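You operate a simulated robot arm through the tools that you are given. There is no shell and no other tool. Be economical: measure what you need, move in short steps, check, and stop when the job is done.

The job below is to be done with a simulated two-armed robot. You get a single attempt, and the scene is never put back.

## Task
Drop 20 ml into the little violet bowl and slide the flag to what the screen says.
Fine: bowl on the leak check's seat; spout swung back; no water spilt; the other two bowls stay.

It is judged by the outcome, as a careful person would: the job done as asked, and still so three seconds after it is handed in. It fails if anything else is knocked over, pushed out of place, dropped, spilled or broken.

## Robot
Two 7-joint arms with fingered hands on one trunk, on a base that drives. Base frame: it is fixed to the floor where the robot stands at the start and does not move with it; the origin is under the middle of the robot, x ahead of it, y to its left, z up; the surface under the hand at the start is at about z = 0.862. Lengths are in m, angles in rad, forces in N, time in s.
The left shoulder is at the start at [0.06, 0.138, 0.872], the right one opposite. With the tool pointing down near the work surface each hand reaches from about 0.38 to 0.92 m from the robot's upright axis, wherever it stands, measured 20 degrees to its own side. Places, roughly: blue button marked drop [0.4, 0, 0.9]; machine marked leak check [0.5, -0.1, 0.9]; screen on the leak check [0.7, 0, 0.9]; seat of the leak check [0.6, 0, 0.9]; spout with teal grip [0.6, -0.1, 0.9]; yellow slider on the leak check [0.4, -0.1, 0.9]. Payload 4 kg a hand.
The TCP of each hand is the grasp point between the finger pads, 0.036 m short of the fingertips. In the tool frame z runs along the fingers and y along their closing line. The gripper opens to 0.12 m. The gripper's body begins 0.042 m behind the TCP. The gripper is a hand of 5 fingers: y runs from the thumb to the fingers, the wrist lies at [-0.015, -0.109, -0.2] in the tool frame, and closing takes about 1.5 s.
Orientation is that of the tool frame in the base frame, as a unit quaternion [x, y, z, w]. With the fingers straight down and the wrist toward the robot, the tool's x, y and z point along [0, 1, 0], [1, 0, 0] and [0, 0, -1] of the base frame.

## Interface
- The arms move only by the tool arm_command. It takes "left_deltas", "right_deltas" or both (then of equal length, played together; a hand with none holds still); each is a list of rows, each a list of 7 numbers: the finger opening in m, from 0 to 0.12, then the shift along the tool's x, y, z in units of 25 mm (1.0 is 25 mm), then the turn, a rotation vector about the tool's x, y, z in units of 8 degrees (1.0 is 8 degrees). In form: [[claw, tx, ty, tz, wx, wy, wz], ...]. A call has 1 to 8 rows; each row shifts and turns the commanded pose from where the row before left it, along the tool's axes as they then stand. A call with a number of a shift or a turn outside -1 to 1 is refused whole. Each row takes 0.2 s and may step no farther than 0.05 m and 0.15 rad from the row before; otherwise, or with a gripper value out of range, the whole call is refused. A pose out of reach is approached as far as the arm can. The call stops where the force on the tool passes 40 N (or 10 N more than at its start, if that is more) or the arm is blocked; 0.2 s more then pass. Each finger travels about 0.153 m/s and halts on what it meets, pressing with about 27 N; the grip force reading is that of the motor and also rises with nothing between the fingers. The clock runs only during rows and for 0.2 s after the last one: add rows that do not move to give the fingers time. It gives the time, the measured TCP pose, the force on the tool (base axes), the opening and the grip force at its end, in the units of the frame above (readings bear some noise), with the torque about the TCP (base axes, N m) and any sound that the robot's microphone picked up, and new pictures: "pictures" is both (left out), scene, wrist or none (wrist: the cameras of the hands that moved).
- Cameras (640 x 400 px; columns grow to the right, rows downward): "scene" is now at [0.0535, -0.0031, 1.5027]; the picture's right is [-0.02, -1.00, 0.00], its down [-0.69, 0.01, -0.72] and it looks along [0.72, -0.01, -0.69] (base axes); focal length 284 px, centre (320, 200). "left" rides on the left gripper at [-0.069, -0.079, -0.131] in its tool frame; the picture's right is [-0.78, -0.29, 0.55], its down [0.55, -0.74, 0.40] and it looks along [0.29, 0.61, 0.74] (tool axes); focal length 222 px, centre (320, 200). "right" rides on the right gripper at [0.069, -0.079, -0.131] in its tool frame; the picture's right is [-0.78, 0.29, -0.55], its down [-0.55, -0.73, 0.40] and it looks along [-0.29, 0.61, 0.74] (tool axes); focal length 222 px, centre (320, 200).
- move_column(by): slides the trunk up (or, below 0, down) by that many m; the arms and the scene camera ride with it, the base frame stays. It gives what a move gives, with no picture.
- roll_base(legs): drives the robot by 1 to 6 legs, each [ahead, left, turn to the left] in m, m and rad, along the robot's own axes; the way and the turn of a leg run together, so that a leg with both is an arc; at most 1.5 m and 3.142 rad a leg. The arms and the cameras ride along, it lands a little off, and it stops where it bumps. It gives what a move gives, and a new picture of the scene camera.
- grasp_type(shape, hand): the hand has 5 fingers and takes this shape, open, in about a second: jaw (thumb against the fingers, like two jaws); tri (thumb and two fingers); tip (a fingertip pinch); poke (one finger out to press); point (the index stretched); flat (the hand flat); cup (the hand cupped); fist (a fist). The gripper value then closes the fingers along that shape, each until it touches; the sizes above hold for jaw. It gives what a move gives, with no picture.
- head_to(pan, tilt): turns the head with the scene camera to pan (to the left, within 1.501 rad either way) and tilt (down, from -0.506 to 1.204), counted from straight ahead of the robot. It gives what a move gives, and a new picture of the scene camera.
- measure_at(camera, pixels): there is no depth. For up to 12 entries [column, row, z] of the newest picture of that camera ("zoom" is the newest enlarged one), the place [x, y] in the base frame at which the ray of that pixel passes the height z, good to about 0.002 m. No time passes.
- zoom(camera, box): a new picture of the part [left, top, right, bottom] of that camera's present view, enlarged. No time passes.
- job_done(): hands the job in; it is judged then, once.

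Go step by step. Measure first, check grasps and placings, and put right what went wrong. The budget is 80 turns and 260 pictures, counting those below and the enlarged ones. Unless the task says otherwise, let go and move clear before handing in, and close with one line.

The tools are called after "Call:" by a JSON object that holds its "op" and its "data". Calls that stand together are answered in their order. arm_command: Moves the arms, as the interface text tells. Its arguments: {"type":"object","properties":{"left_deltas":{"type":"array"},"right_deltas":{"type":"array"},"pictures":{"type":"string","enum":["both","scene","wrist","none"]}},"required":[]} The other tools are called the same way: move_column (by) slides the trunk up or down; grasp_type (shape, hand) gives the hand a shape; roll_base (legs) drives the base; head_to (pan, tilt) turns the head that bears the scene camera; measure_at (camera, pixels) gives the place at which the rays of pixels pass given heights; zoom (camera, box) takes an enlarged picture of a part of a camera's view; job_done () hands the job in.

At the start:

```text
clock: 0.0
left_tcp_pos: [0.4942, 0.2358, 1.24]
left_ee_rot: [0.708, 0.706, 0.001, 0.001]
left_force: [0.1, -0.1, 1.0]
left_ft_torque: [0.0, 0.01, 0.03]
left_grip_width: 0.1196
left_grasp_force: 0.0
left_shape: jaw
right_tcp_pos: [0.5129, -0.2469, 1.2357]
right_ee_rot: [0.706, 0.708, 0.0, 0.0]
right_force: [-0.5, 0.1, -0.7]
right_ft_torque: [0.03, -0.03, 0.0]
right_grip_width: 0.1197
right_grasp_force: 0.1
right_shape: jaw
trunk travel left (down, up): [-0.45, 0.14]
robot x, y, heading: [0.0017, -0.0028, -0.002]
head pan, tilt: [-0.016, 0.766]
```

scene: 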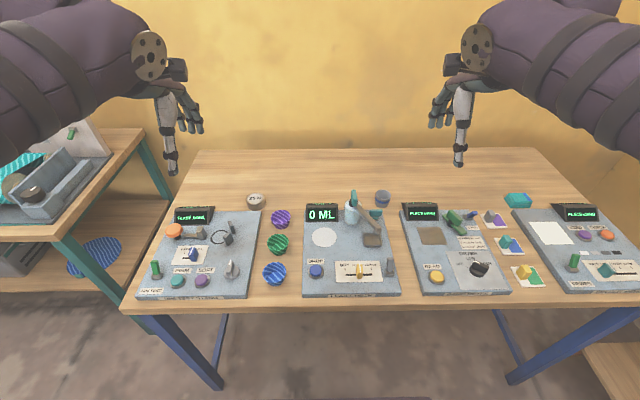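
right: 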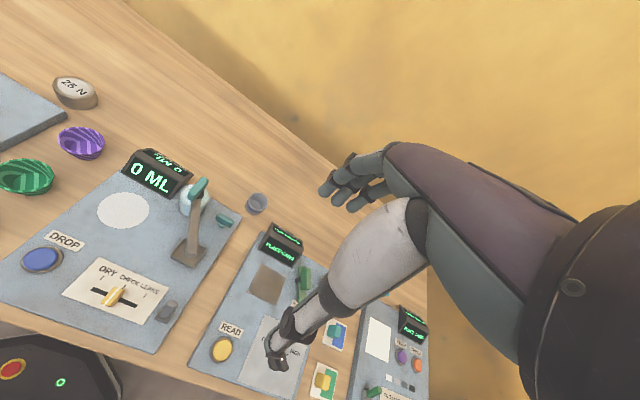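
left: 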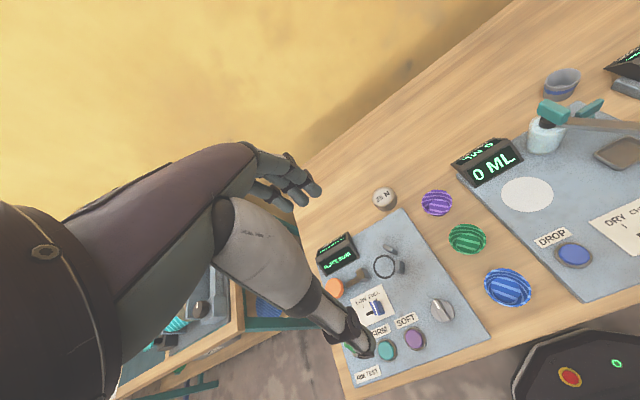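

The leak check machine is at pixels (300-400, 205-295) with the violet bowl at (281,218). I zoom in to see the details.

Call:
{"op": "zoom", "data": {"camera": "scene", "box": [260, 180, 420, 300]}}

Call:
{"op": "zoom", "data": {"camera": "right", "box": [0, 120, 280, 360]}}

Call:
{"op": "measure_at", "data": {"camera": "scene", "pixels": [[281, 219, 0.862], [281, 219, 0.89], [324, 237, 0.88], [316, 271, 0.89], [360, 270, 0.89], [372, 240, 0.88], [353, 197, 0.97], [375, 213, 0.97], [278, 243, 0.88], [390, 266, 0.9]]}}

```text
3.33 times, centred on (340, 240) of scene
```

zoom: 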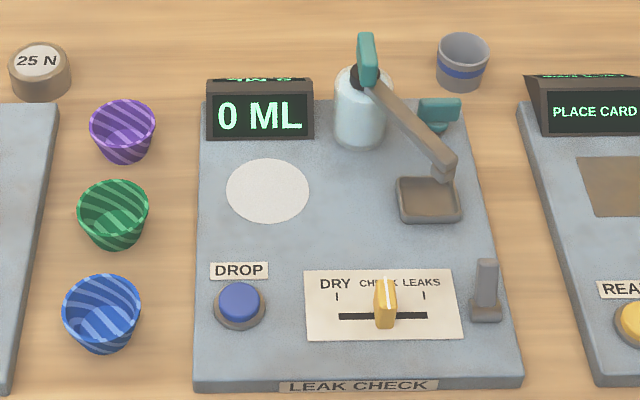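

```text
1.67 times, centred on (140, 240) of right
```

zoom: 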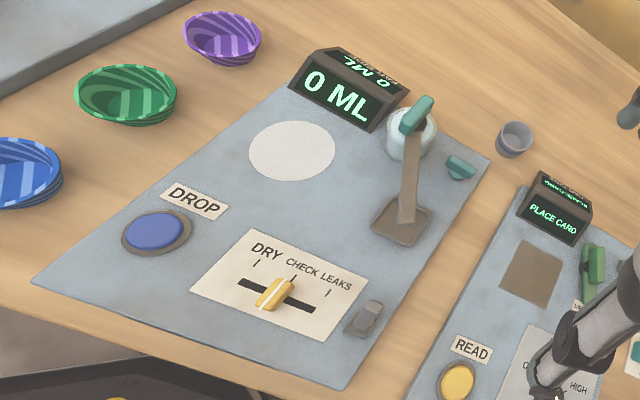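

```text
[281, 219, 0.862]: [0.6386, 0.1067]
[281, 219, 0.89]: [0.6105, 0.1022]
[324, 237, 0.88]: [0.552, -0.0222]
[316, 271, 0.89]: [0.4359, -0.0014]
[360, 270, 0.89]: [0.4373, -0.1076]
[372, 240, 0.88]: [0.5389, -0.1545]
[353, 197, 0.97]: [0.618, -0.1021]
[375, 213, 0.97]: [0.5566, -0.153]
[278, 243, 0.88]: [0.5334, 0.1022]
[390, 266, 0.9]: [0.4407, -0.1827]
```

The violet bowl is about 6 cm wide, near (0.62, 0.104), and the spout is parked over the tray. I look closer at the spout, the levers and the screen.

Call:
{"op": "zoom", "data": {"camera": "scene", "box": [335, 182, 395, 222]}}

Call:
{"op": "zoom", "data": {"camera": "scene", "box": [305, 250, 405, 300]}}

Call:
{"op": "zoom", "data": {"camera": "right", "box": [110, 140, 250, 280]}}

Call:
{"op": "zoom", "data": {"camera": "left", "box": [400, 60, 640, 210]}}

Call:
{"op": "zoom", "data": {"camera": "scene", "box": [262, 200, 302, 232]}}

```text
10.00 times, centred on (365, 202) of scene
```

zoom: 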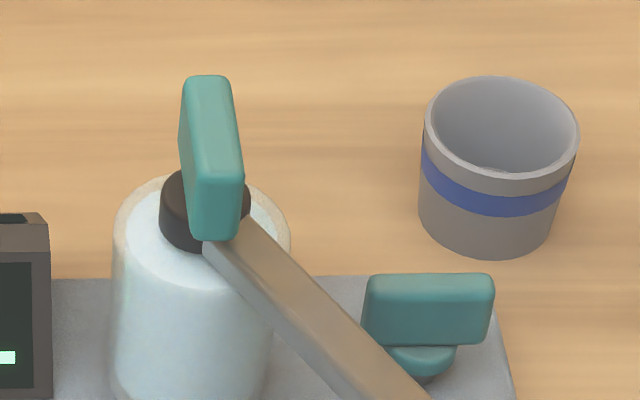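

```text
6.40 times, centred on (355, 275) of scene
```

zoom: 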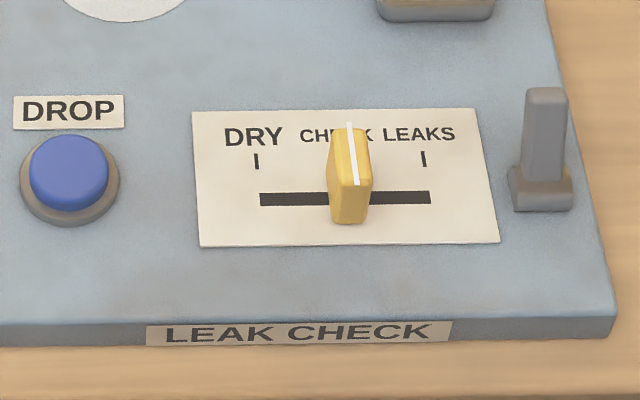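

```text
2.86 times, centred on (180, 210) of right
```

zoom: 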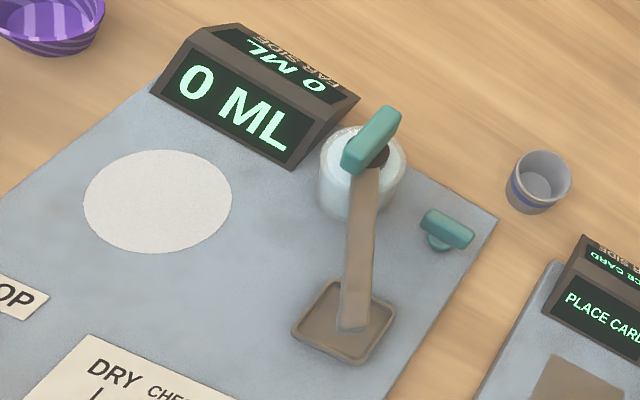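

```text
2.67 times, centred on (520, 135) of left
```

zoom: 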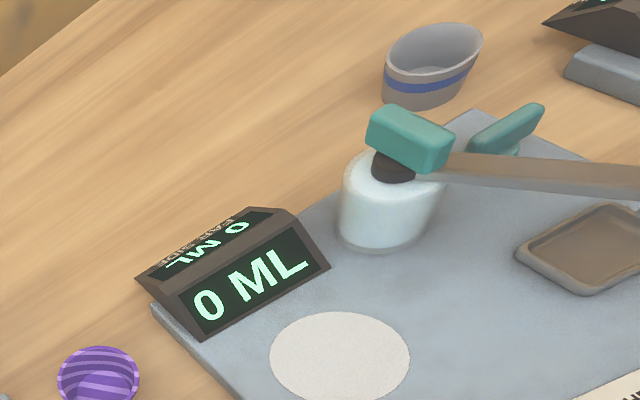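

```text
12.50 times, centred on (282, 216) of scene
```

zoom: 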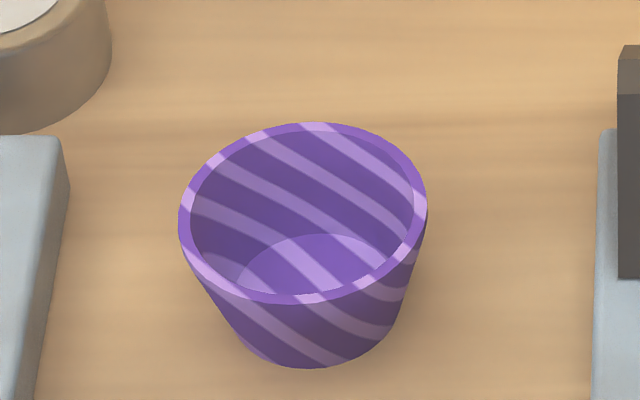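

I measure the bowl rim and base at several heights on this last zoom.

Call:
{"op": "measure_at", "data": {"camera": "zoom", "pixels": [[310, 368, 0.862], [315, 308, 0.862], [303, 212, 0.89], [303, 212, 0.9], [303, 212, 0.91], [180, 212, 0.9], [427, 212, 0.9], [303, 124, 0.9], [303, 302, 0.9], [240, 345, 0.862], [385, 345, 0.862]]}}

Call:
{"op": "measure_at", "data": {"camera": "scene", "pixels": [[302, 294, 0.862], [302, 291, 0.88], [398, 294, 0.862], [316, 266, 0.9], [352, 275, 0.88], [341, 264.5, 0.88], [367.5, 264.5, 0.88]]}}

Call:
{"op": "measure_at", "data": {"camera": "left", "pixels": [[437, 202, 0.9], [437, 202, 0.89], [437, 202, 0.91], [437, 202, 0.88], [527, 194, 0.88], [527, 194, 0.875], [527, 194, 0.87]]}}

Call:
{"op": "measure_at", "data": {"camera": "right", "pixels": [[123, 210, 0.88], [123, 210, 0.875], [123, 210, 0.87], [41, 260, 0.9], [41, 260, 0.89]]}}

```text
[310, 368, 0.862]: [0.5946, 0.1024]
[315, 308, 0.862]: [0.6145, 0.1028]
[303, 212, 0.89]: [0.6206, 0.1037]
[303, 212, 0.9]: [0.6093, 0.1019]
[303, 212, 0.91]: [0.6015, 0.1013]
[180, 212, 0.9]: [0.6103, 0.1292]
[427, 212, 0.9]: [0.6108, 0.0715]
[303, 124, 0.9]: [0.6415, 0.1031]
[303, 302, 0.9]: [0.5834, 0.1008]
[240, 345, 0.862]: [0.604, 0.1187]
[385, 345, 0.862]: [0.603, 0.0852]
```

```text
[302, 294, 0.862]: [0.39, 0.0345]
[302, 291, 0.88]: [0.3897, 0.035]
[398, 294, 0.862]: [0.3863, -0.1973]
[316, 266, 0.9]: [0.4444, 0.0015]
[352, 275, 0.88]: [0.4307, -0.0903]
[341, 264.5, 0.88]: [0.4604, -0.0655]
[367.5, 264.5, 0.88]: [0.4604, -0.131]
```

```text
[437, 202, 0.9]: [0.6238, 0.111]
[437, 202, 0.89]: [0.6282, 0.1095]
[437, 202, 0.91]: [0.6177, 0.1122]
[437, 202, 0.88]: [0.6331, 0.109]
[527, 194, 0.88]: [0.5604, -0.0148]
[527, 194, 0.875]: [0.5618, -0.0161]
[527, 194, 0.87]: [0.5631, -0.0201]
```

```text
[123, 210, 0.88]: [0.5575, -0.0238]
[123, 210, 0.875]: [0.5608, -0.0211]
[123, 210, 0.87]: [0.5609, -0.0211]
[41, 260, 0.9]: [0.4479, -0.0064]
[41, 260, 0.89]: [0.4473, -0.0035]
```

The bowl sits at about (0.613, 0.103) with its rim at z≈0.90 and 0.058 across; the seat is at about (0.557, -0.021). I turn the left hand so it closes along y, keeping clear of the green bowl, and lower it part of the way.

Call:
{"op": "arm_command", "data": {"left_deltas": [[0.12, 0, 0, 0.7, 0, 0, 1], [0.12, 0, 0, 0.7, 0, 0, 1], [0.12, 0, 0, 0.7, 0, 0, 1], [0.12, 0, 0, 0.7, 0, 0, 1], [0.12, 0, 0, 0.7, 0, 0, 1], [0.12, 0, 0, 0.7, 0, 0, 1], [0.12, 0, 0, 0.7, 0, 0, 1], [0.12, 0, 0, 0.7, 0, 0, 1]], "pictures": "none"}}

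Call:
{"op": "arm_command", "data": {"left_deltas": [[0.12, 0, 0, 0, 0, 0, 1], [0.12, 0, 0, 0, 0, 0, 1], [0.12, 0, 0, 0, 0, 0, 1], [0.12, 0, 0, 0, 0, 0, 0.25], [0.12, 0, 0, 0, 0, 0, 0]]}}

```text
clock: 1.8
left_tcp_pos: [0.4951, 0.2361, 1.0975]
left_ee_rot: [0.974, 0.225, 0.002, 0.001]
left_force: [-0.1, 0.3, -0.2]
left_ft_torque: [-0.01, 0.01, 0.03]
left_grip_width: 0.1196
left_grasp_force: 0.0
left_shape: jaw
right_tcp_pos: [0.5124, -0.2462, 1.2366]
right_ee_rot: [0.707, 0.707, 0.0, 0.0]
right_force: [-1.1, -0.8, 0.7]
right_ft_torque: [-0.01, 0.0, -0.02]
right_grip_width: 0.1197
right_grasp_force: 0.0
right_shape: jaw
trunk travel left (down, up): [-0.45, 0.14]
robot x, y, heading: [-0.0003, -0.0015, -0.001]
head pan, tilt: [-0.016, 0.766]
```

```text
clock: 3.0
left_tcp_pos: [0.4944, 0.2349, 1.099]
left_ee_rot: [1.0, 0.0, 0.001, 0.0]
left_force: [0.1, 0.1, 0.5]
left_ft_torque: [-0.03, -0.01, -0.02]
left_grip_width: 0.1197
left_grasp_force: 0.1
left_shape: jaw
right_tcp_pos: [0.5114, -0.2465, 1.2363]
right_ee_rot: [0.707, 0.707, 0.0, 0.0]
right_force: [-0.3, 0.0, -0.1]
right_ft_torque: [-0.02, 0.0, -0.01]
right_grip_width: 0.1196
right_grasp_force: 0.2
right_shape: jaw
trunk travel left (down, up): [-0.45, 0.14]
robot x, y, heading: [0.0003, 0.0001, -0.001]
head pan, tilt: [-0.016, 0.766]
```

scene: 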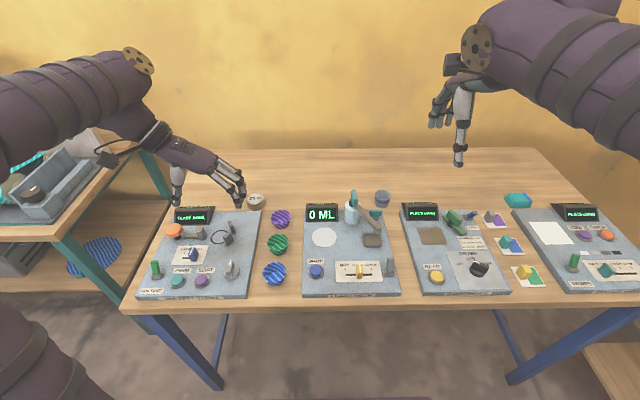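
left: 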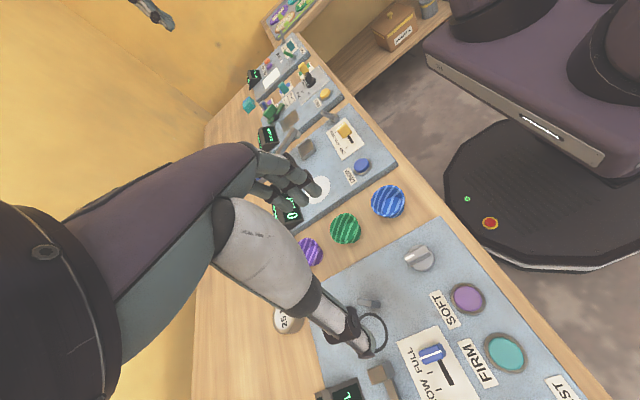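

The hand is now oriented as planned. I move it above the bowl at z≈0.98.

Call:
{"op": "arm_command", "data": {"left_deltas": [[0.1, 0.8, 0.9, 0, 0, 0, 0], [0.1, 0.8, 0.9, 0, 0, 0, 0], [0.1, 0.8, 0.9, 0, 0, 0, 0], [0.1, 0.8, 0.9, 0.6, 0, 0, 0], [0.1, 0.8, 0.9, 0.8, 0, 0, 0], [0.1, 0.75, 0.8, 0.8, 0, 0, 0], [0.1, 0, 0, 0.8, 0, 0, 0], [0.1, 0, 0, 0.8, 0, 0, 0]]}}

Call:
{"op": "zoom", "data": {"camera": "scene", "box": [220, 160, 340, 240]}}

```text
clock: 4.8
left_tcp_pos: [0.6136, 0.1023, 1.003]
left_ee_rot: [1.0, 0.0, 0.001, 0.0]
left_force: [-1.0, 0.2, 0.5]
left_ft_torque: [-0.02, 0.0, 0.02]
left_grip_width: 0.1002
left_grasp_force: 0.1
left_shape: jaw
right_tcp_pos: [0.5127, -0.246, 1.2368]
right_ee_rot: [0.707, 0.707, 0.0, 0.0]
right_force: [-0.7, 0.5, -0.2]
right_ft_torque: [0.01, -0.01, -0.04]
right_grip_width: 0.1199
right_grasp_force: 0.0
right_shape: jaw
trunk travel left (down, up): [-0.45, 0.14]
robot x, y, heading: [-0.0003, 0.0019, 0.005]
head pan, tilt: [-0.016, 0.766]
```

scene: 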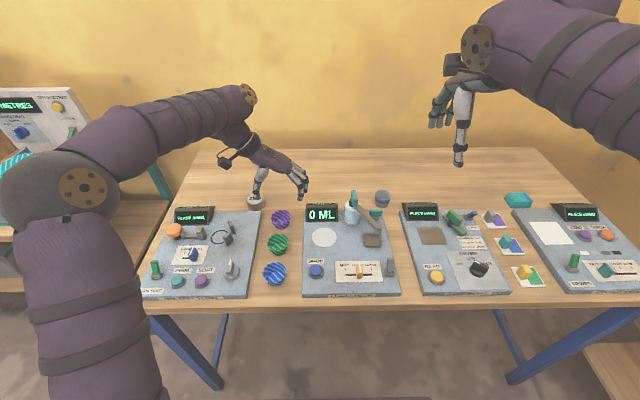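
left: 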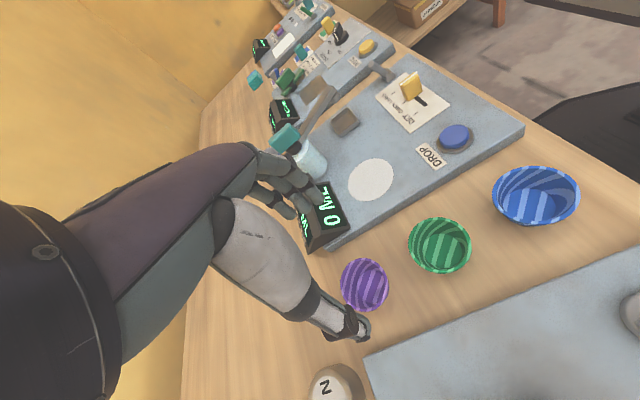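

```text
5.00 times, centred on (280, 200) of scene
```

zoom: 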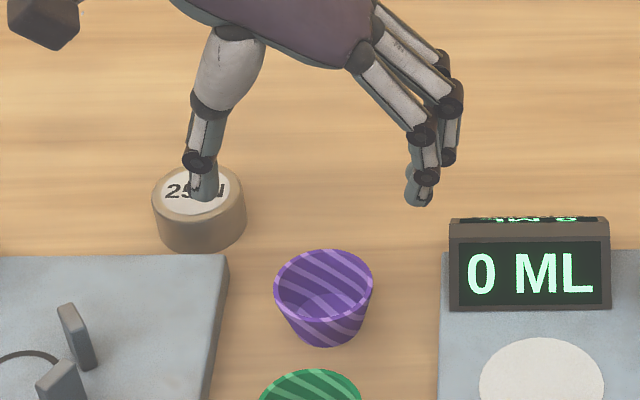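

The hand is above the bowl. I refine the bowl's place using the left camera, rim centre at (365, 284).

Call:
{"op": "zoom", "data": {"camera": "left", "box": [300, 230, 460, 330]}}

Call:
{"op": "measure_at", "data": {"camera": "left", "pixels": [[365, 284, 0.9], [390, 287, 0.9], [340, 280, 0.9], [371, 260, 0.9], [360, 310, 0.9], [372, 180, 0.88], [325, 388, 0.89], [310, 235, 0.92]]}}

```text
4.00 times, centred on (380, 280) of left
```

zoom: 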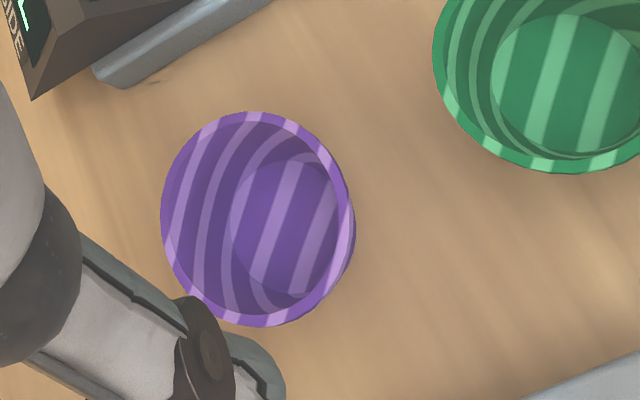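

```text
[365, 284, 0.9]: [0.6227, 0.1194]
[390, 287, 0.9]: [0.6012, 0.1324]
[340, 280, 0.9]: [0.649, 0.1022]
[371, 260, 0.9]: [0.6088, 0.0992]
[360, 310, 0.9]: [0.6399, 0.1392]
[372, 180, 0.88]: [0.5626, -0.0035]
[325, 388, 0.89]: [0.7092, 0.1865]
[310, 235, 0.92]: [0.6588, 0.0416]
```

The two cameras disagree by about (0.010, 0.017). I check the fingertips' place in the scene picture to see which one matches the hand.

Call:
{"op": "measure_at", "data": {"camera": "scene", "pixels": [[256.6, 199, 0.967], [300, 201, 0.967], [278, 199.5, 0.967], [280.6, 217, 0.9], [324.4, 237, 0.88]]}}

Call:
{"op": "zoom", "data": {"camera": "left", "box": [230, 130, 430, 360]}}

```text
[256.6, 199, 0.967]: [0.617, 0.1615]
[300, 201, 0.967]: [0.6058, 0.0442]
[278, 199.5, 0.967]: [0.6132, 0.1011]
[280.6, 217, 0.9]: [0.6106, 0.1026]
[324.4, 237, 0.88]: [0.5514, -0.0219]
```

```text
1.74 times, centred on (330, 245) of left
```

zoom: 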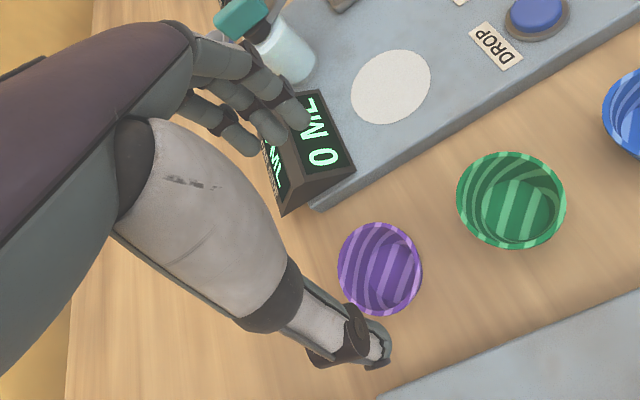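

The scene camera agrees with the hand: finger midpoint (0.613, 0.101) against bowl (0.611, 0.103). The extra fingers trail towards +x, so I check how much room there is by the seat: the screen's lower edge, the tank and the seat's rim.

Call:
{"op": "measure_at", "data": {"camera": "scene", "pixels": [[305.8, 222, 0.88], [337.9, 221, 0.88], [306, 206, 0.92], [338, 206, 0.92], [343, 222, 0.88], [356, 223, 0.88], [324.4, 227, 0.88], [324.4, 246.5, 0.88], [312, 237, 0.88], [337, 237, 0.88], [300, 201, 0.967], [305, 193, 0.967], [306, 187, 0.967]]}}

```text
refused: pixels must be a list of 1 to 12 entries
```

Call:
{"op": "measure_at", "data": {"camera": "scene", "pixels": [[305.8, 222, 0.88], [337.9, 221, 0.88], [306, 206, 0.92], [338, 206, 0.92], [343, 222, 0.88], [356, 223, 0.88], [324.4, 227, 0.88], [324.4, 246.5, 0.88], [312, 237, 0.88], [337, 237, 0.88], [305, 193, 0.967], [306, 187, 0.967]]}}

```text
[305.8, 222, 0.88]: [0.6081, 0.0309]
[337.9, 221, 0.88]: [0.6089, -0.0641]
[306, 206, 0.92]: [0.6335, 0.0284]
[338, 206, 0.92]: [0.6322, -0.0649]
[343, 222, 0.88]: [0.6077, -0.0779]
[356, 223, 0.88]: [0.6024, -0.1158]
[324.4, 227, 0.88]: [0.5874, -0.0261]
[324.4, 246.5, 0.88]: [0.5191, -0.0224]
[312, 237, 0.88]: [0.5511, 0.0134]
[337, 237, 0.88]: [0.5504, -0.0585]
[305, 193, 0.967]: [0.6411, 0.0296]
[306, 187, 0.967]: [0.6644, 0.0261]
```

There's enough room at the seat: its centre is (0.553, -0.022) and the screen's face is at x≥0.608. I yaw 16° more so the extra fingers stay away from the screen, narrow the opening to 0.085 and descend to z≈0.917, so the tips stay above the neighbouring plate.

Call:
{"op": "arm_command", "data": {"left_deltas": [[0.085, -0.16, 0, 0, 0, 0, 1], [0.085, -0.16, 0, 0, 0, 0, 1], [0.085, 0, 0, 0.8, 0, 0, 0], [0.085, 0, 0, 0.8, 0, 0, 0], [0.085, 0, 0, 0.4, 0, 0, 0]]}}

Call:
{"op": "zoom", "data": {"camera": "scene", "box": [220, 160, 340, 240]}}

```text
clock: 6.0
left_tcp_pos: [0.6059, 0.1037, 0.9531]
left_ee_rot: [0.99, -0.14, 0.001, 0.0]
left_force: [-0.3, -0.6, -1.1]
left_ft_torque: [0.01, -0.02, 0.02]
left_grip_width: 0.0853
left_grasp_force: 0.1
left_shape: jaw
right_tcp_pos: [0.5111, -0.2458, 1.2362]
right_ee_rot: [0.707, 0.707, -0.001, 0.0]
right_force: [0.0, -0.7, 1.0]
right_ft_torque: [0.01, -0.02, 0.0]
right_grip_width: 0.1197
right_grasp_force: 0.0
right_shape: jaw
trunk travel left (down, up): [-0.45, 0.14]
robot x, y, heading: [-0.0062, 0.0011, 0.001]
head pan, tilt: [-0.016, 0.766]
```

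scene: 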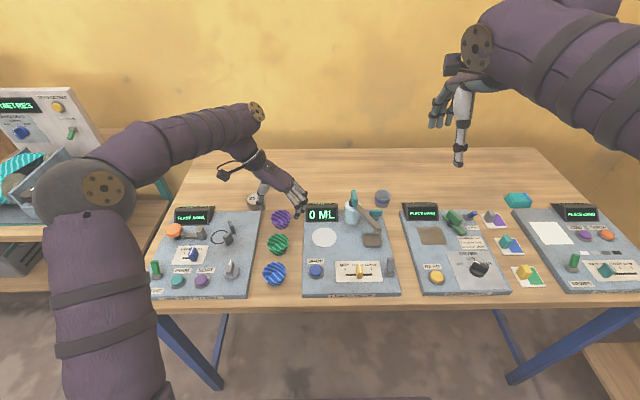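
left: 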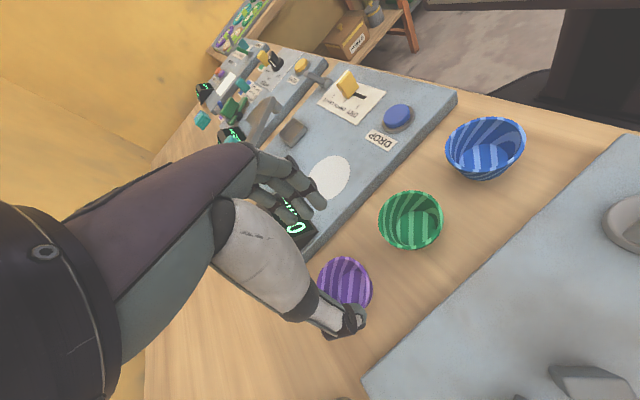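

```text
5.00 times, centred on (280, 200) of scene
```

zoom: 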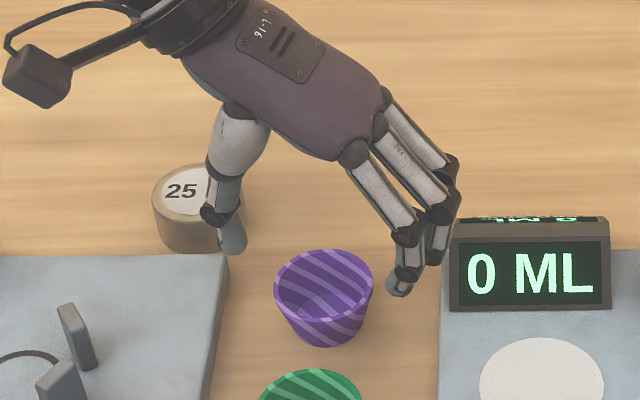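

The fingers straddle the bowl, with the thumb at (267, 209) and a finger at (295, 217). I narrow slightly and descend 36 mm.

Call:
{"op": "arm_command", "data": {"left_deltas": [[0.078, 0, 0, 0, 0, 0, 0], [0.078, 0, 0, 0.72, 0, 0, 0], [0.078, 0, 0, 0.72, 0, 0, 0]]}}

Call:
{"op": "zoom", "data": {"camera": "scene", "box": [240, 180, 330, 240]}}

Call:
{"op": "zoom", "data": {"camera": "left", "box": [220, 160, 440, 380]}}

```text
clock: 6.8
left_tcp_pos: [0.6047, 0.1039, 0.919]
left_ee_rot: [0.99, -0.139, 0.001, 0.001]
left_force: [-0.5, -0.7, 0.1]
left_ft_torque: [-0.01, 0.0, 0.0]
left_grip_width: 0.0783
left_grasp_force: 0.1
left_shape: jaw
right_tcp_pos: [0.5123, -0.2453, 1.2371]
right_ee_rot: [0.707, 0.707, -0.001, 0.001]
right_force: [-1.0, 0.1, 0.6]
right_ft_torque: [-0.02, 0.0, 0.0]
right_grip_width: 0.1196
right_grasp_force: 0.1
right_shape: jaw
trunk travel left (down, up): [-0.45, 0.14]
robot x, y, heading: [-0.0015, 0.0026, 0.001]
head pan, tilt: [-0.016, 0.766]
```

scene: 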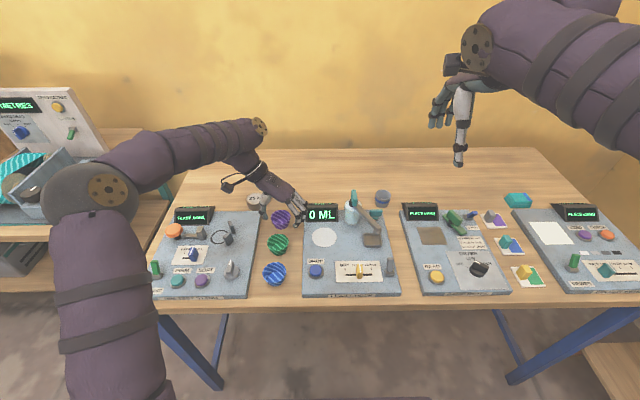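
left: 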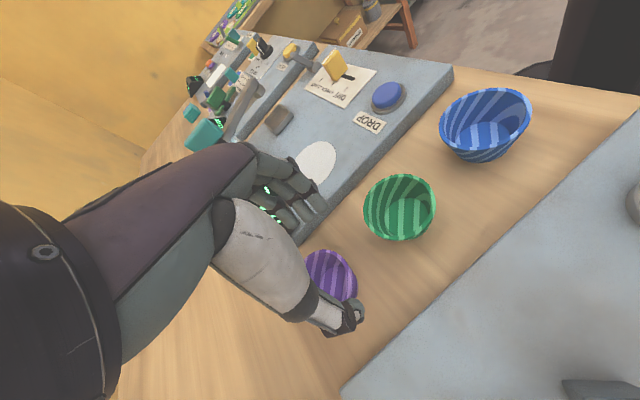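

```text
6.67 times, centred on (285, 210) of scene
```

zoom: 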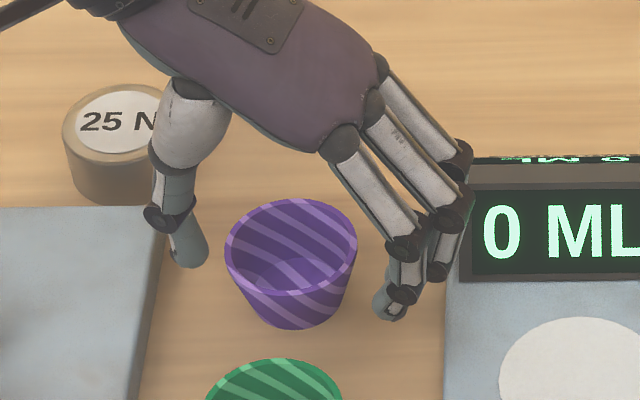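

```text
1.82 times, centred on (330, 270) of left
```

zoom: 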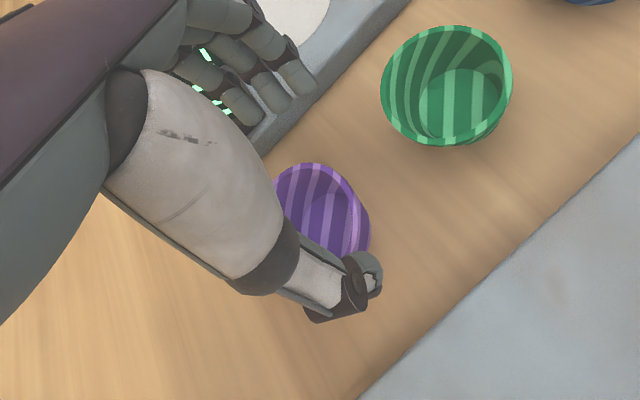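

The thumb and fingers straddle the violet bowl and clear the green bowl, the plate and the screen. I close gradually.

Call:
{"op": "arm_command", "data": {"left_deltas": [[0.068, 0, 0, 0, 0, 0, 0], [0.06, 0, 0, 0, 0, 0, 0], [0.054, 0, 0, 0, 0, 0, 0], [0.048, 0, 0, 0, 0, 0, 0], [0.045, 0, 0, 0, 0, 0, 0], [0.045, 0, 0, 0, 0, 0, 0], [0.045, 0, 0, 0, 0, 0, 0]], "pictures": "wrist"}}

Call:
{"op": "zoom", "data": {"camera": "scene", "box": [240, 180, 330, 240]}}

```text
clock: 8.4
left_tcp_pos: [0.6056, 0.104, 0.9186]
left_ee_rot: [0.99, -0.139, 0.001, 0.001]
left_force: [0.7, -0.4, -0.5]
left_ft_torque: [-0.02, -0.01, 0.0]
left_grip_width: 0.0452
left_grasp_force: 0.0
left_shape: jaw
right_tcp_pos: [0.5119, -0.2455, 1.2363]
right_ee_rot: [0.707, 0.707, 0.0, 0.0]
right_force: [-0.2, 0.2, -0.2]
right_ft_torque: [0.0, -0.01, -0.01]
right_grip_width: 0.1198
right_grasp_force: 0.0
right_shape: jaw
trunk travel left (down, up): [-0.45, 0.14]
robot x, y, heading: [-0.0015, 0.0035, -0.004]
head pan, tilt: [-0.016, 0.766]
```

left: 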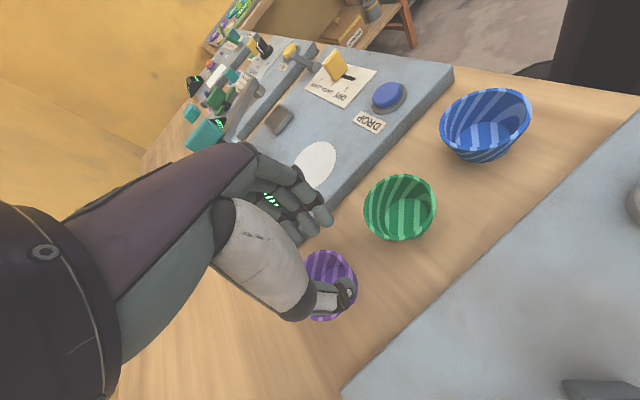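

```text
6.67 times, centred on (285, 210) of scene
```

zoom: 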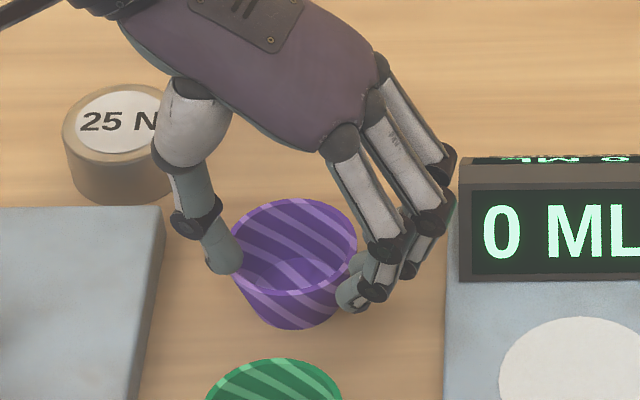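

The tips are just at the bowl with no contact yet. I shift 3 mm along tool x and close further in small steps.

Call:
{"op": "arm_command", "data": {"left_deltas": [[0.045, 0.12, 0, 0, 0, 0, 0], [0.04, 0, 0, 0, 0, 0, 0], [0.036, 0, 0, 0, 0, 0, 0], [0.032, 0, 0, 0, 0, 0, 0], [0.028, 0, 0, 0, 0, 0, 0], [0.028, 0, 0, 0, 0, 0, 0]], "pictures": "wrist"}}

Call:
{"op": "zoom", "data": {"camera": "scene", "box": [240, 180, 330, 240]}}

```text
clock: 9.8
left_tcp_pos: [0.6079, 0.1021, 0.9181]
left_ee_rot: [0.99, -0.139, 0.0, 0.0]
left_force: [-0.5, 0.0, 0.8]
left_ft_torque: [-0.01, 0.02, 0.0]
left_grip_width: 0.0283
left_grasp_force: 0.1
left_shape: jaw
right_tcp_pos: [0.5126, -0.246, 1.2371]
right_ee_rot: [0.707, 0.707, 0.0, 0.0]
right_force: [0.2, -0.5, -0.2]
right_ft_torque: [-0.03, 0.02, 0.03]
right_grip_width: 0.1196
right_grasp_force: 0.0
right_shape: jaw
trunk travel left (down, up): [-0.45, 0.14]
robot x, y, heading: [-0.0051, -0.0026, -0.005]
head pan, tilt: [-0.016, 0.766]
```

left: 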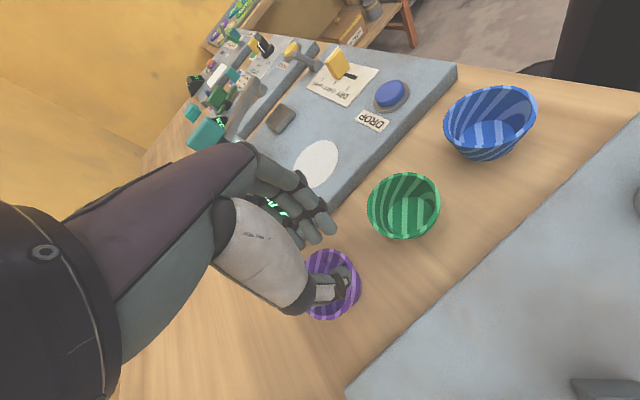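

```text
6.67 times, centred on (285, 210) of scene
```

zoom: 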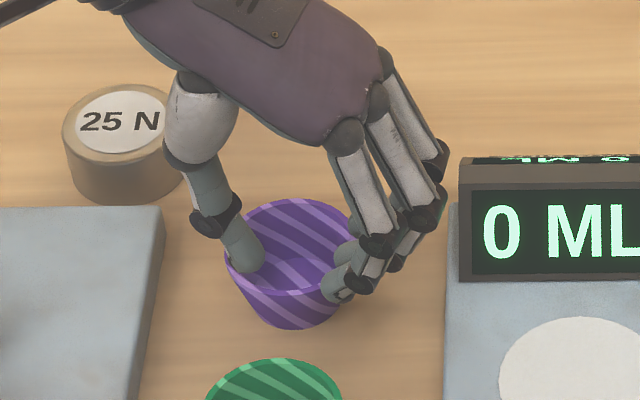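

The hand closed to 0.028 with no force, and the thumb passed over the rim at zoom (245, 265), so the tips are too high. I reopen, lower 17 mm and look.

Call:
{"op": "arm_command", "data": {"left_deltas": [[0.05, 0, 0, 0, 0, 0, 0], [0.072, 0, 0, 0, 0, 0, 0], [0.072, 0, 0, 0, 0, 0, 0], [0.072, 0, 0, 0.35, 0, 0, 0], [0.072, 0, 0, 0.35, 0, 0, 0]], "pictures": "wrist"}}

Call:
{"op": "zoom", "data": {"camera": "scene", "box": [240, 180, 330, 240]}}

```text
clock: 11.0
left_tcp_pos: [0.6084, 0.1023, 0.9005]
left_ee_rot: [0.99, -0.139, 0.002, 0.001]
left_force: [-0.6, 0.2, 0.8]
left_ft_torque: [0.01, -0.03, 0.0]
left_grip_width: 0.0719
left_grasp_force: 0.1
left_shape: jaw
right_tcp_pos: [0.5123, -0.2455, 1.2357]
right_ee_rot: [0.707, 0.707, 0.0, -0.001]
right_force: [-0.3, 0.6, 0.7]
right_ft_torque: [0.01, -0.01, 0.0]
right_grip_width: 0.1198
right_grasp_force: 0.1
right_shape: jaw
trunk travel left (down, up): [-0.45, 0.14]
robot x, y, heading: [0.0014, 0.0008, 0.0]
head pan, tilt: [-0.016, 0.766]
```

left: 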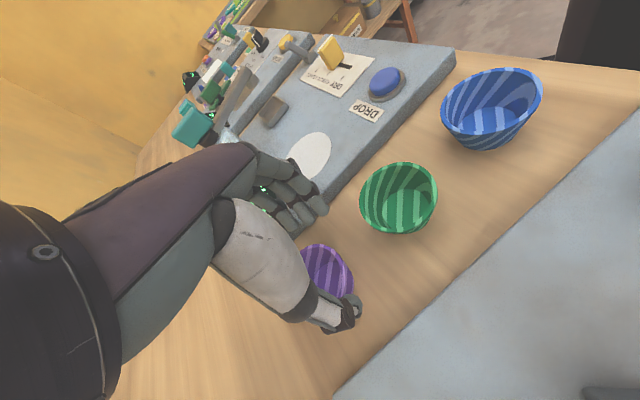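

```text
6.67 times, centred on (285, 210) of scene
```

zoom: 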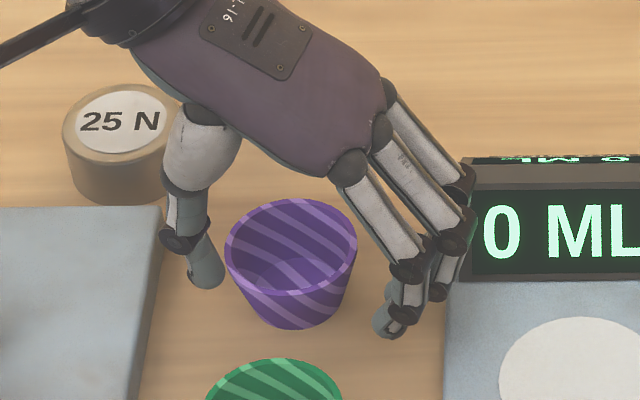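

The tips are now well beside the bowl, with thumb tip (210, 280) and finger tip (383, 325) in the zoom. I close in steps.

Call:
{"op": "arm_command", "data": {"left_deltas": [[0.064, 0, 0, 0, 0, 0, 0], [0.056, 0, 0, 0, 0, 0, 0], [0.05, 0, 0, 0, 0, 0, 0], [0.044, 0, 0, 0, 0, 0, 0], [0.038, 0, 0, 0, 0, 0, 0], [0.034, 0, 0, 0, 0, 0, 0], [0.034, 0, 0, 0, 0, 0, 0]], "pictures": "wrist"}}

Call:
{"op": "zoom", "data": {"camera": "scene", "box": [240, 180, 330, 240]}}

```text
clock: 12.6
left_tcp_pos: [0.608, 0.1041, 0.9005]
left_ee_rot: [0.99, -0.14, 0.001, -0.001]
left_force: [-0.3, 0.2, 0.3]
left_ft_torque: [0.04, -0.01, 0.01]
left_grip_width: 0.0087
left_grasp_force: 14.1
left_shape: jaw
right_tcp_pos: [0.5125, -0.2458, 1.2365]
right_ee_rot: [0.707, 0.707, 0.001, 0.0]
right_force: [-0.4, 0.2, 0.5]
right_ft_torque: [0.0, -0.02, -0.02]
right_grip_width: 0.1196
right_grasp_force: 0.0
right_shape: jaw
trunk travel left (down, up): [-0.45, 0.14]
robot x, y, heading: [-0.0006, 0.0025, -0.0]
head pan, tilt: [-0.016, 0.766]
```

left: 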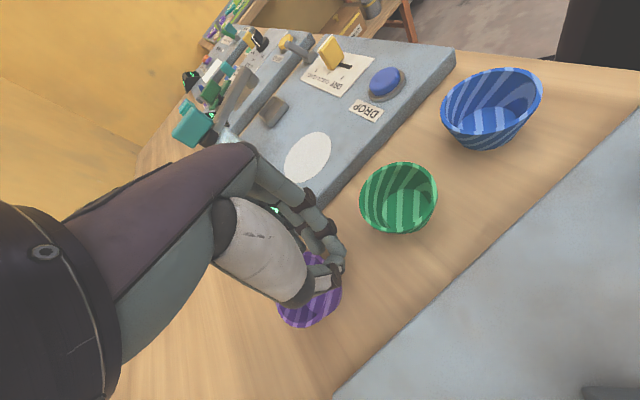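

```text
6.67 times, centred on (285, 210) of scene
```

zoom: 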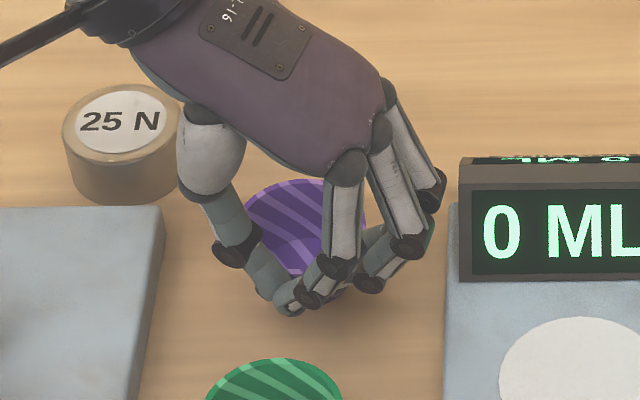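

The bowl was squeezed away by about 1 cm towards +x, still upright; the hand was too near on x. I reopen and look again.

Call:
{"op": "arm_command", "data": {"left_deltas": [[0.03, 0, 0, 0, 0, 0, 0], [0.05, 0, 0, 0, 0, 0, 0], [0.072, 0, 0, 0, 0, 0, 0], [0.072, 0, 0, 0, 0, 0, 0]], "pictures": "wrist"}}

Call:
{"op": "zoom", "data": {"camera": "scene", "box": [240, 180, 330, 240]}}

```text
clock: 13.6
left_tcp_pos: [0.6071, 0.1026, 0.9018]
left_ee_rot: [0.99, -0.139, 0.0, 0.0]
left_force: [0.6, 0.1, 0.5]
left_ft_torque: [0.0, 0.02, -0.02]
left_grip_width: 0.0716
left_grasp_force: 0.0
left_shape: jaw
right_tcp_pos: [0.5128, -0.2469, 1.2368]
right_ee_rot: [0.707, 0.707, -0.001, -0.001]
right_force: [0.1, 0.1, 0.8]
right_ft_torque: [-0.02, 0.04, 0.0]
right_grip_width: 0.1197
right_grasp_force: 0.1
right_shape: jaw
trunk travel left (down, up): [-0.45, 0.14]
robot x, y, heading: [-0.0027, -0.0045, -0.009]
head pan, tilt: [-0.016, 0.766]
```

left: 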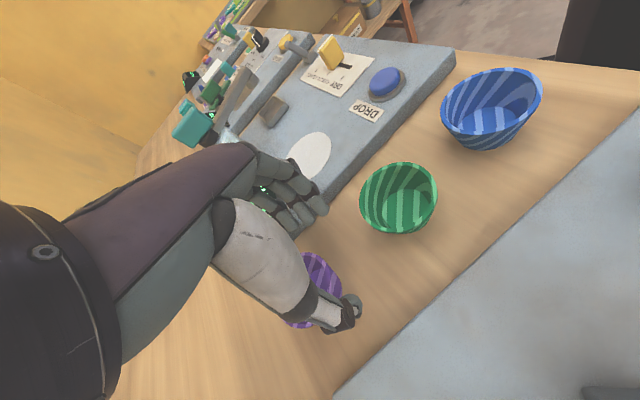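

```text
6.67 times, centred on (285, 210) of scene
```

zoom: 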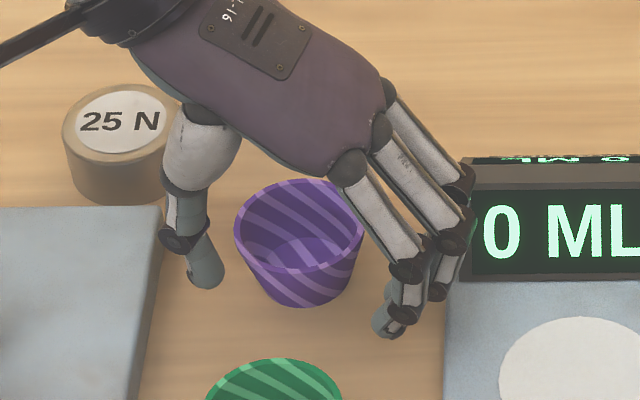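

The bowl is still upright, with its base centre near zoom (297, 281). I measure the bowl and the tips to set the right offset.

Call:
{"op": "measure_at", "data": {"camera": "scene", "pixels": [[280.5, 226, 0.866], [280.5, 226, 0.88], [281.9, 214.2, 0.897], [281.3, 226.2, 0.862], [281.5, 222.5, 0.862], [268.5, 222, 0.868], [294.5, 229.3, 0.868], [268.5, 222, 0.88], [294.5, 229.3, 0.88]]}}

```text
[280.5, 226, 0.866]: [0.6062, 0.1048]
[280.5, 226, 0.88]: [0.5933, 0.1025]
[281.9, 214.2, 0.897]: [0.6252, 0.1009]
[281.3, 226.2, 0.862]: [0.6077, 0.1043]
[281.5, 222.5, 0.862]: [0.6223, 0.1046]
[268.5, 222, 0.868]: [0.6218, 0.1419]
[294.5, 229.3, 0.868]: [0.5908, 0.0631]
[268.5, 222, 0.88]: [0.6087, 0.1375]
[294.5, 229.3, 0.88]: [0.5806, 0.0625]
```

The bowl centre is now (0.625, 0.102), and the tips close at the TCP, so the TCP has to be over the bowl's centre. I rise, yaw back 16° (away from the 25 N weight), shift +17 mm in x and check.

Call:
{"op": "arm_command", "data": {"left_deltas": [[0.072, 0, 0, -0.9, 0, 0, 0], [0.072, 0, 0, -0.9, 0, 0, 0], [0.072, 0, 0, 0, 0, 0, -1], [0.072, 0, 0, 0, 0, 0, -1], [0.072, 0.7, 0.03, 0, 0, 0, 0], [0.072, 0, 0, 0, 0, 0, 0]], "pictures": "wrist"}}

Call:
{"op": "zoom", "data": {"camera": "scene", "box": [240, 180, 330, 240]}}

```text
clock: 15.0
left_tcp_pos: [0.6246, 0.102, 0.9474]
left_ee_rot: [1.0, -0.001, 0.002, -0.001]
left_force: [-0.3, -0.5, 0.1]
left_ft_torque: [0.01, -0.05, 0.03]
left_grip_width: 0.0716
left_grasp_force: 0.0
left_shape: jaw
right_tcp_pos: [0.5113, -0.246, 1.2368]
right_ee_rot: [0.707, 0.707, 0.0, 0.0]
right_force: [0.5, 0.3, -1.1]
right_ft_torque: [0.02, 0.02, -0.03]
right_grip_width: 0.1198
right_grasp_force: 0.0
right_shape: jaw
trunk travel left (down, up): [-0.45, 0.14]
robot x, y, heading: [0.0002, -0.0046, 0.003]
head pan, tilt: [-0.016, 0.766]
```

left: 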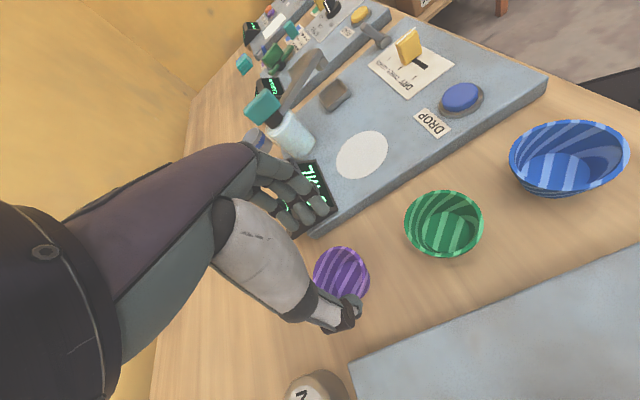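

```text
6.67 times, centred on (285, 210) of scene
```

zoom: 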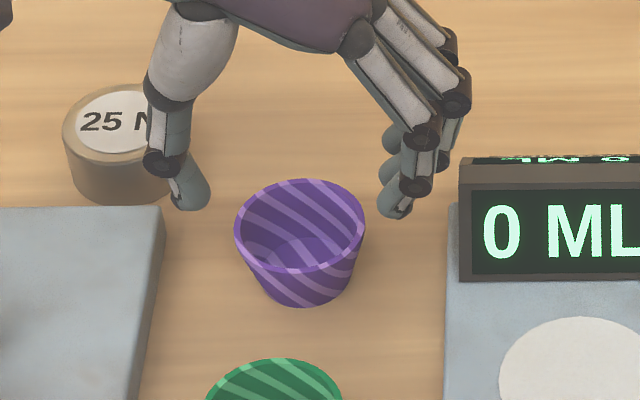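

Good alignment: the tips are at the same row on both sides of the bowl and clear of the weight. I descend 43 mm and close.

Call:
{"op": "arm_command", "data": {"left_deltas": [[0.072, 0, 0, 0.85, 0, 0, 0], [0.072, 0, 0, 0.85, 0, 0, 0], [0.06, 0, 0, 0, 0, 0, 0], [0.052, 0, 0, 0, 0, 0, 0], [0.045, 0, 0, 0, 0, 0, 0], [0.04, 0, 0, 0, 0, 0, 0], [0.04, 0, 0, 0, 0, 0, 0]], "pictures": "wrist"}}

Call:
{"op": "zoom", "data": {"camera": "scene", "box": [240, 180, 330, 240]}}

```text
clock: 16.6
left_tcp_pos: [0.6258, 0.1025, 0.9023]
left_ee_rot: [1.0, 0.0, 0.002, 0.0]
left_force: [-0.4, 0.6, 0.3]
left_ft_torque: [0.01, -0.04, -0.03]
left_grip_width: 0.0105
left_grasp_force: 14.6
left_shape: jaw
right_tcp_pos: [0.5118, -0.2465, 1.236]
right_ee_rot: [0.707, 0.707, 0.001, 0.0]
right_force: [0.7, -0.3, -0.2]
right_ft_torque: [-0.01, 0.0, 0.01]
right_grip_width: 0.1196
right_grasp_force: 0.0
right_shape: jaw
trunk travel left (down, up): [-0.45, 0.14]
robot x, y, heading: [0.0001, 0.0008, -0.006]
head pan, tilt: [-0.016, 0.766]
```

left: 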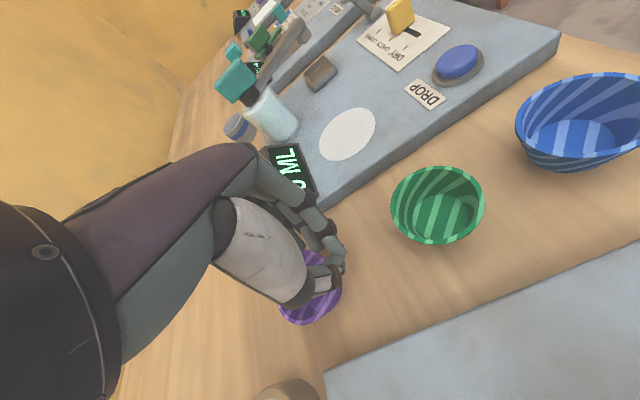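

```text
6.67 times, centred on (285, 210) of scene
```

zoom: 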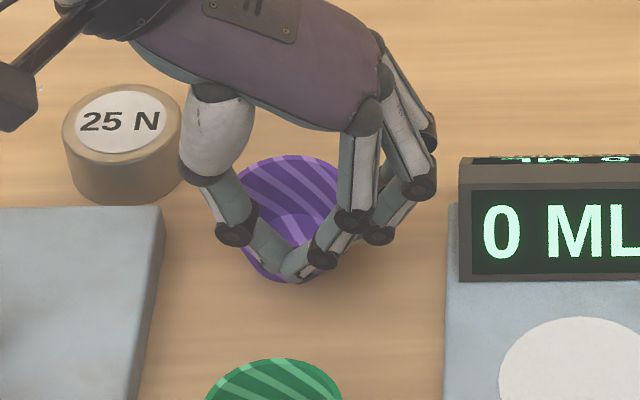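

The bowl slipped forward again (rim top from row 180 to 157 in the zoom), so the side grasp squeezes it out. I open, rise, and switch to a fingertip pinch to hold the rim wall instead.

Call:
{"op": "arm_command", "data": {"left_deltas": [[0.03, 0, 0, 0, 0, 0, 0], [0.05, 0, 0, 0, 0, 0, 0], [0.072, 0, 0, 0, 0, 0, 0], [0.072, 0, 0, 0, 0, 0, 0], [0.072, 0, 0, -1, 0, 0, 0], [0.072, 0, 0, -1, 0, 0, 0], [0.072, 0, 0, -1, 0, 0, 0], [0.072, 0, 0, -1, 0, 0, 0]], "pictures": "none"}}

Call:
{"op": "grasp_type", "data": {"shape": "tip", "hand": "left"}}

Call:
{"op": "arm_command", "data": {"left_deltas": [[0.05, 0, 0, 0, 0, 0, 0], [0.05, 0, 0, 0, 0, 0, 0], [0.05, 0, 0, 0, 0, 0, 0]], "pictures": "wrist"}}

Call:
{"op": "zoom", "data": {"camera": "scene", "box": [240, 160, 330, 220]}}

Call:
{"op": "zoom", "data": {"camera": "left", "box": [220, 130, 440, 350]}}

```text
clock: 18.4
left_tcp_pos: [0.6258, 0.1021, 1.0037]
left_ee_rot: [1.0, -0.001, 0.002, 0.0]
left_force: [0.4, 0.2, -0.6]
left_ft_torque: [-0.03, 0.0, 0.01]
left_grip_width: 0.0713
left_grasp_force: 0.0
left_shape: jaw
right_tcp_pos: [0.5116, -0.2455, 1.2375]
right_ee_rot: [0.707, 0.707, 0.001, 0.0]
right_force: [-0.2, -0.2, -0.3]
right_ft_torque: [0.03, -0.02, 0.0]
right_grip_width: 0.1197
right_grasp_force: 0.0
right_shape: jaw
trunk travel left (down, up): [-0.45, 0.14]
robot x, y, heading: [0.0022, 0.003, 0.001]
head pan, tilt: [-0.016, 0.766]
```

```text
clock: 19.3
left_tcp_pos: [0.6271, 0.1012, 1.0041]
left_ee_rot: [1.0, -0.001, 0.001, 0.0]
left_force: [0.5, 0.4, -0.4]
left_ft_torque: [0.02, 0.0, -0.02]
left_grip_width: 0.1199
left_grasp_force: 0.0
left_shape: tip
right_tcp_pos: [0.5112, -0.2464, 1.2362]
right_ee_rot: [0.707, 0.707, 0.0, 0.001]
right_force: [0.7, 2.0, 0.1]
right_ft_torque: [-0.02, -0.03, -0.01]
right_grip_width: 0.1198
right_grasp_force: 0.1
right_shape: jaw
trunk travel left (down, up): [-0.45, 0.14]
robot x, y, heading: [-0.0018, 0.0, 0.001]
head pan, tilt: [-0.016, 0.766]
```

```text
clock: 20.1
left_tcp_pos: [0.6266, 0.1017, 1.0036]
left_ee_rot: [1.0, 0.0, 0.001, -0.001]
left_force: [0.0, -0.1, -0.4]
left_ft_torque: [0.04, 0.02, -0.03]
left_grip_width: 0.0504
left_grasp_force: 0.2
left_shape: tip
right_tcp_pos: [0.5128, -0.2464, 1.2362]
right_ee_rot: [0.707, 0.707, -0.001, 0.0]
right_force: [-0.4, 0.3, 0.6]
right_ft_torque: [0.0, -0.02, -0.02]
right_grip_width: 0.1195
right_grasp_force: 0.0
right_shape: jaw
trunk travel left (down, up): [-0.45, 0.14]
robot x, y, heading: [0.001, 0.0015, -0.002]
head pan, tilt: [-0.016, 0.766]
```

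left: 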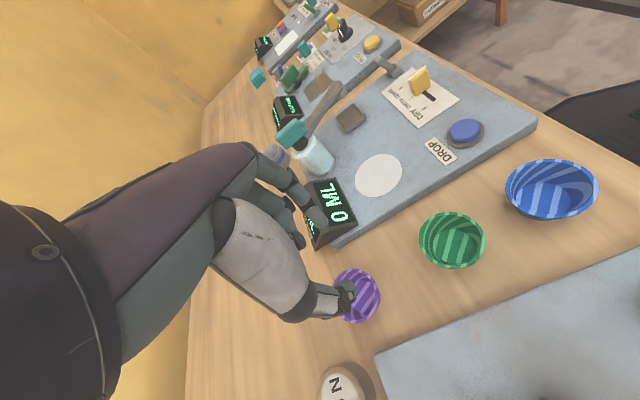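

```text
6.67 times, centred on (285, 190) of scene
```

zoom: 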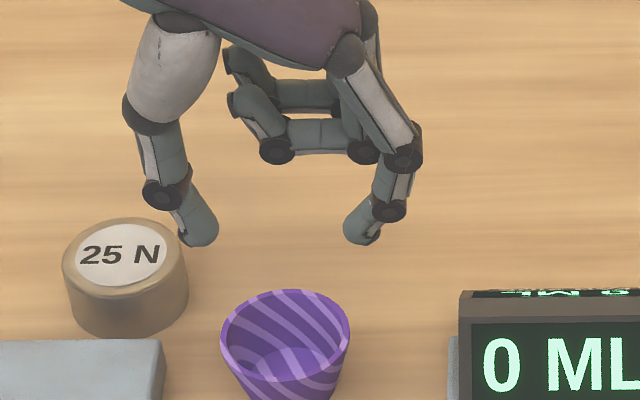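

```text
1.82 times, centred on (330, 240) of left
```

zoom: 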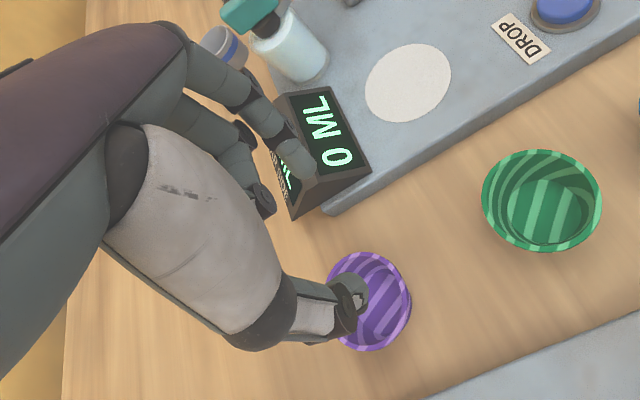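

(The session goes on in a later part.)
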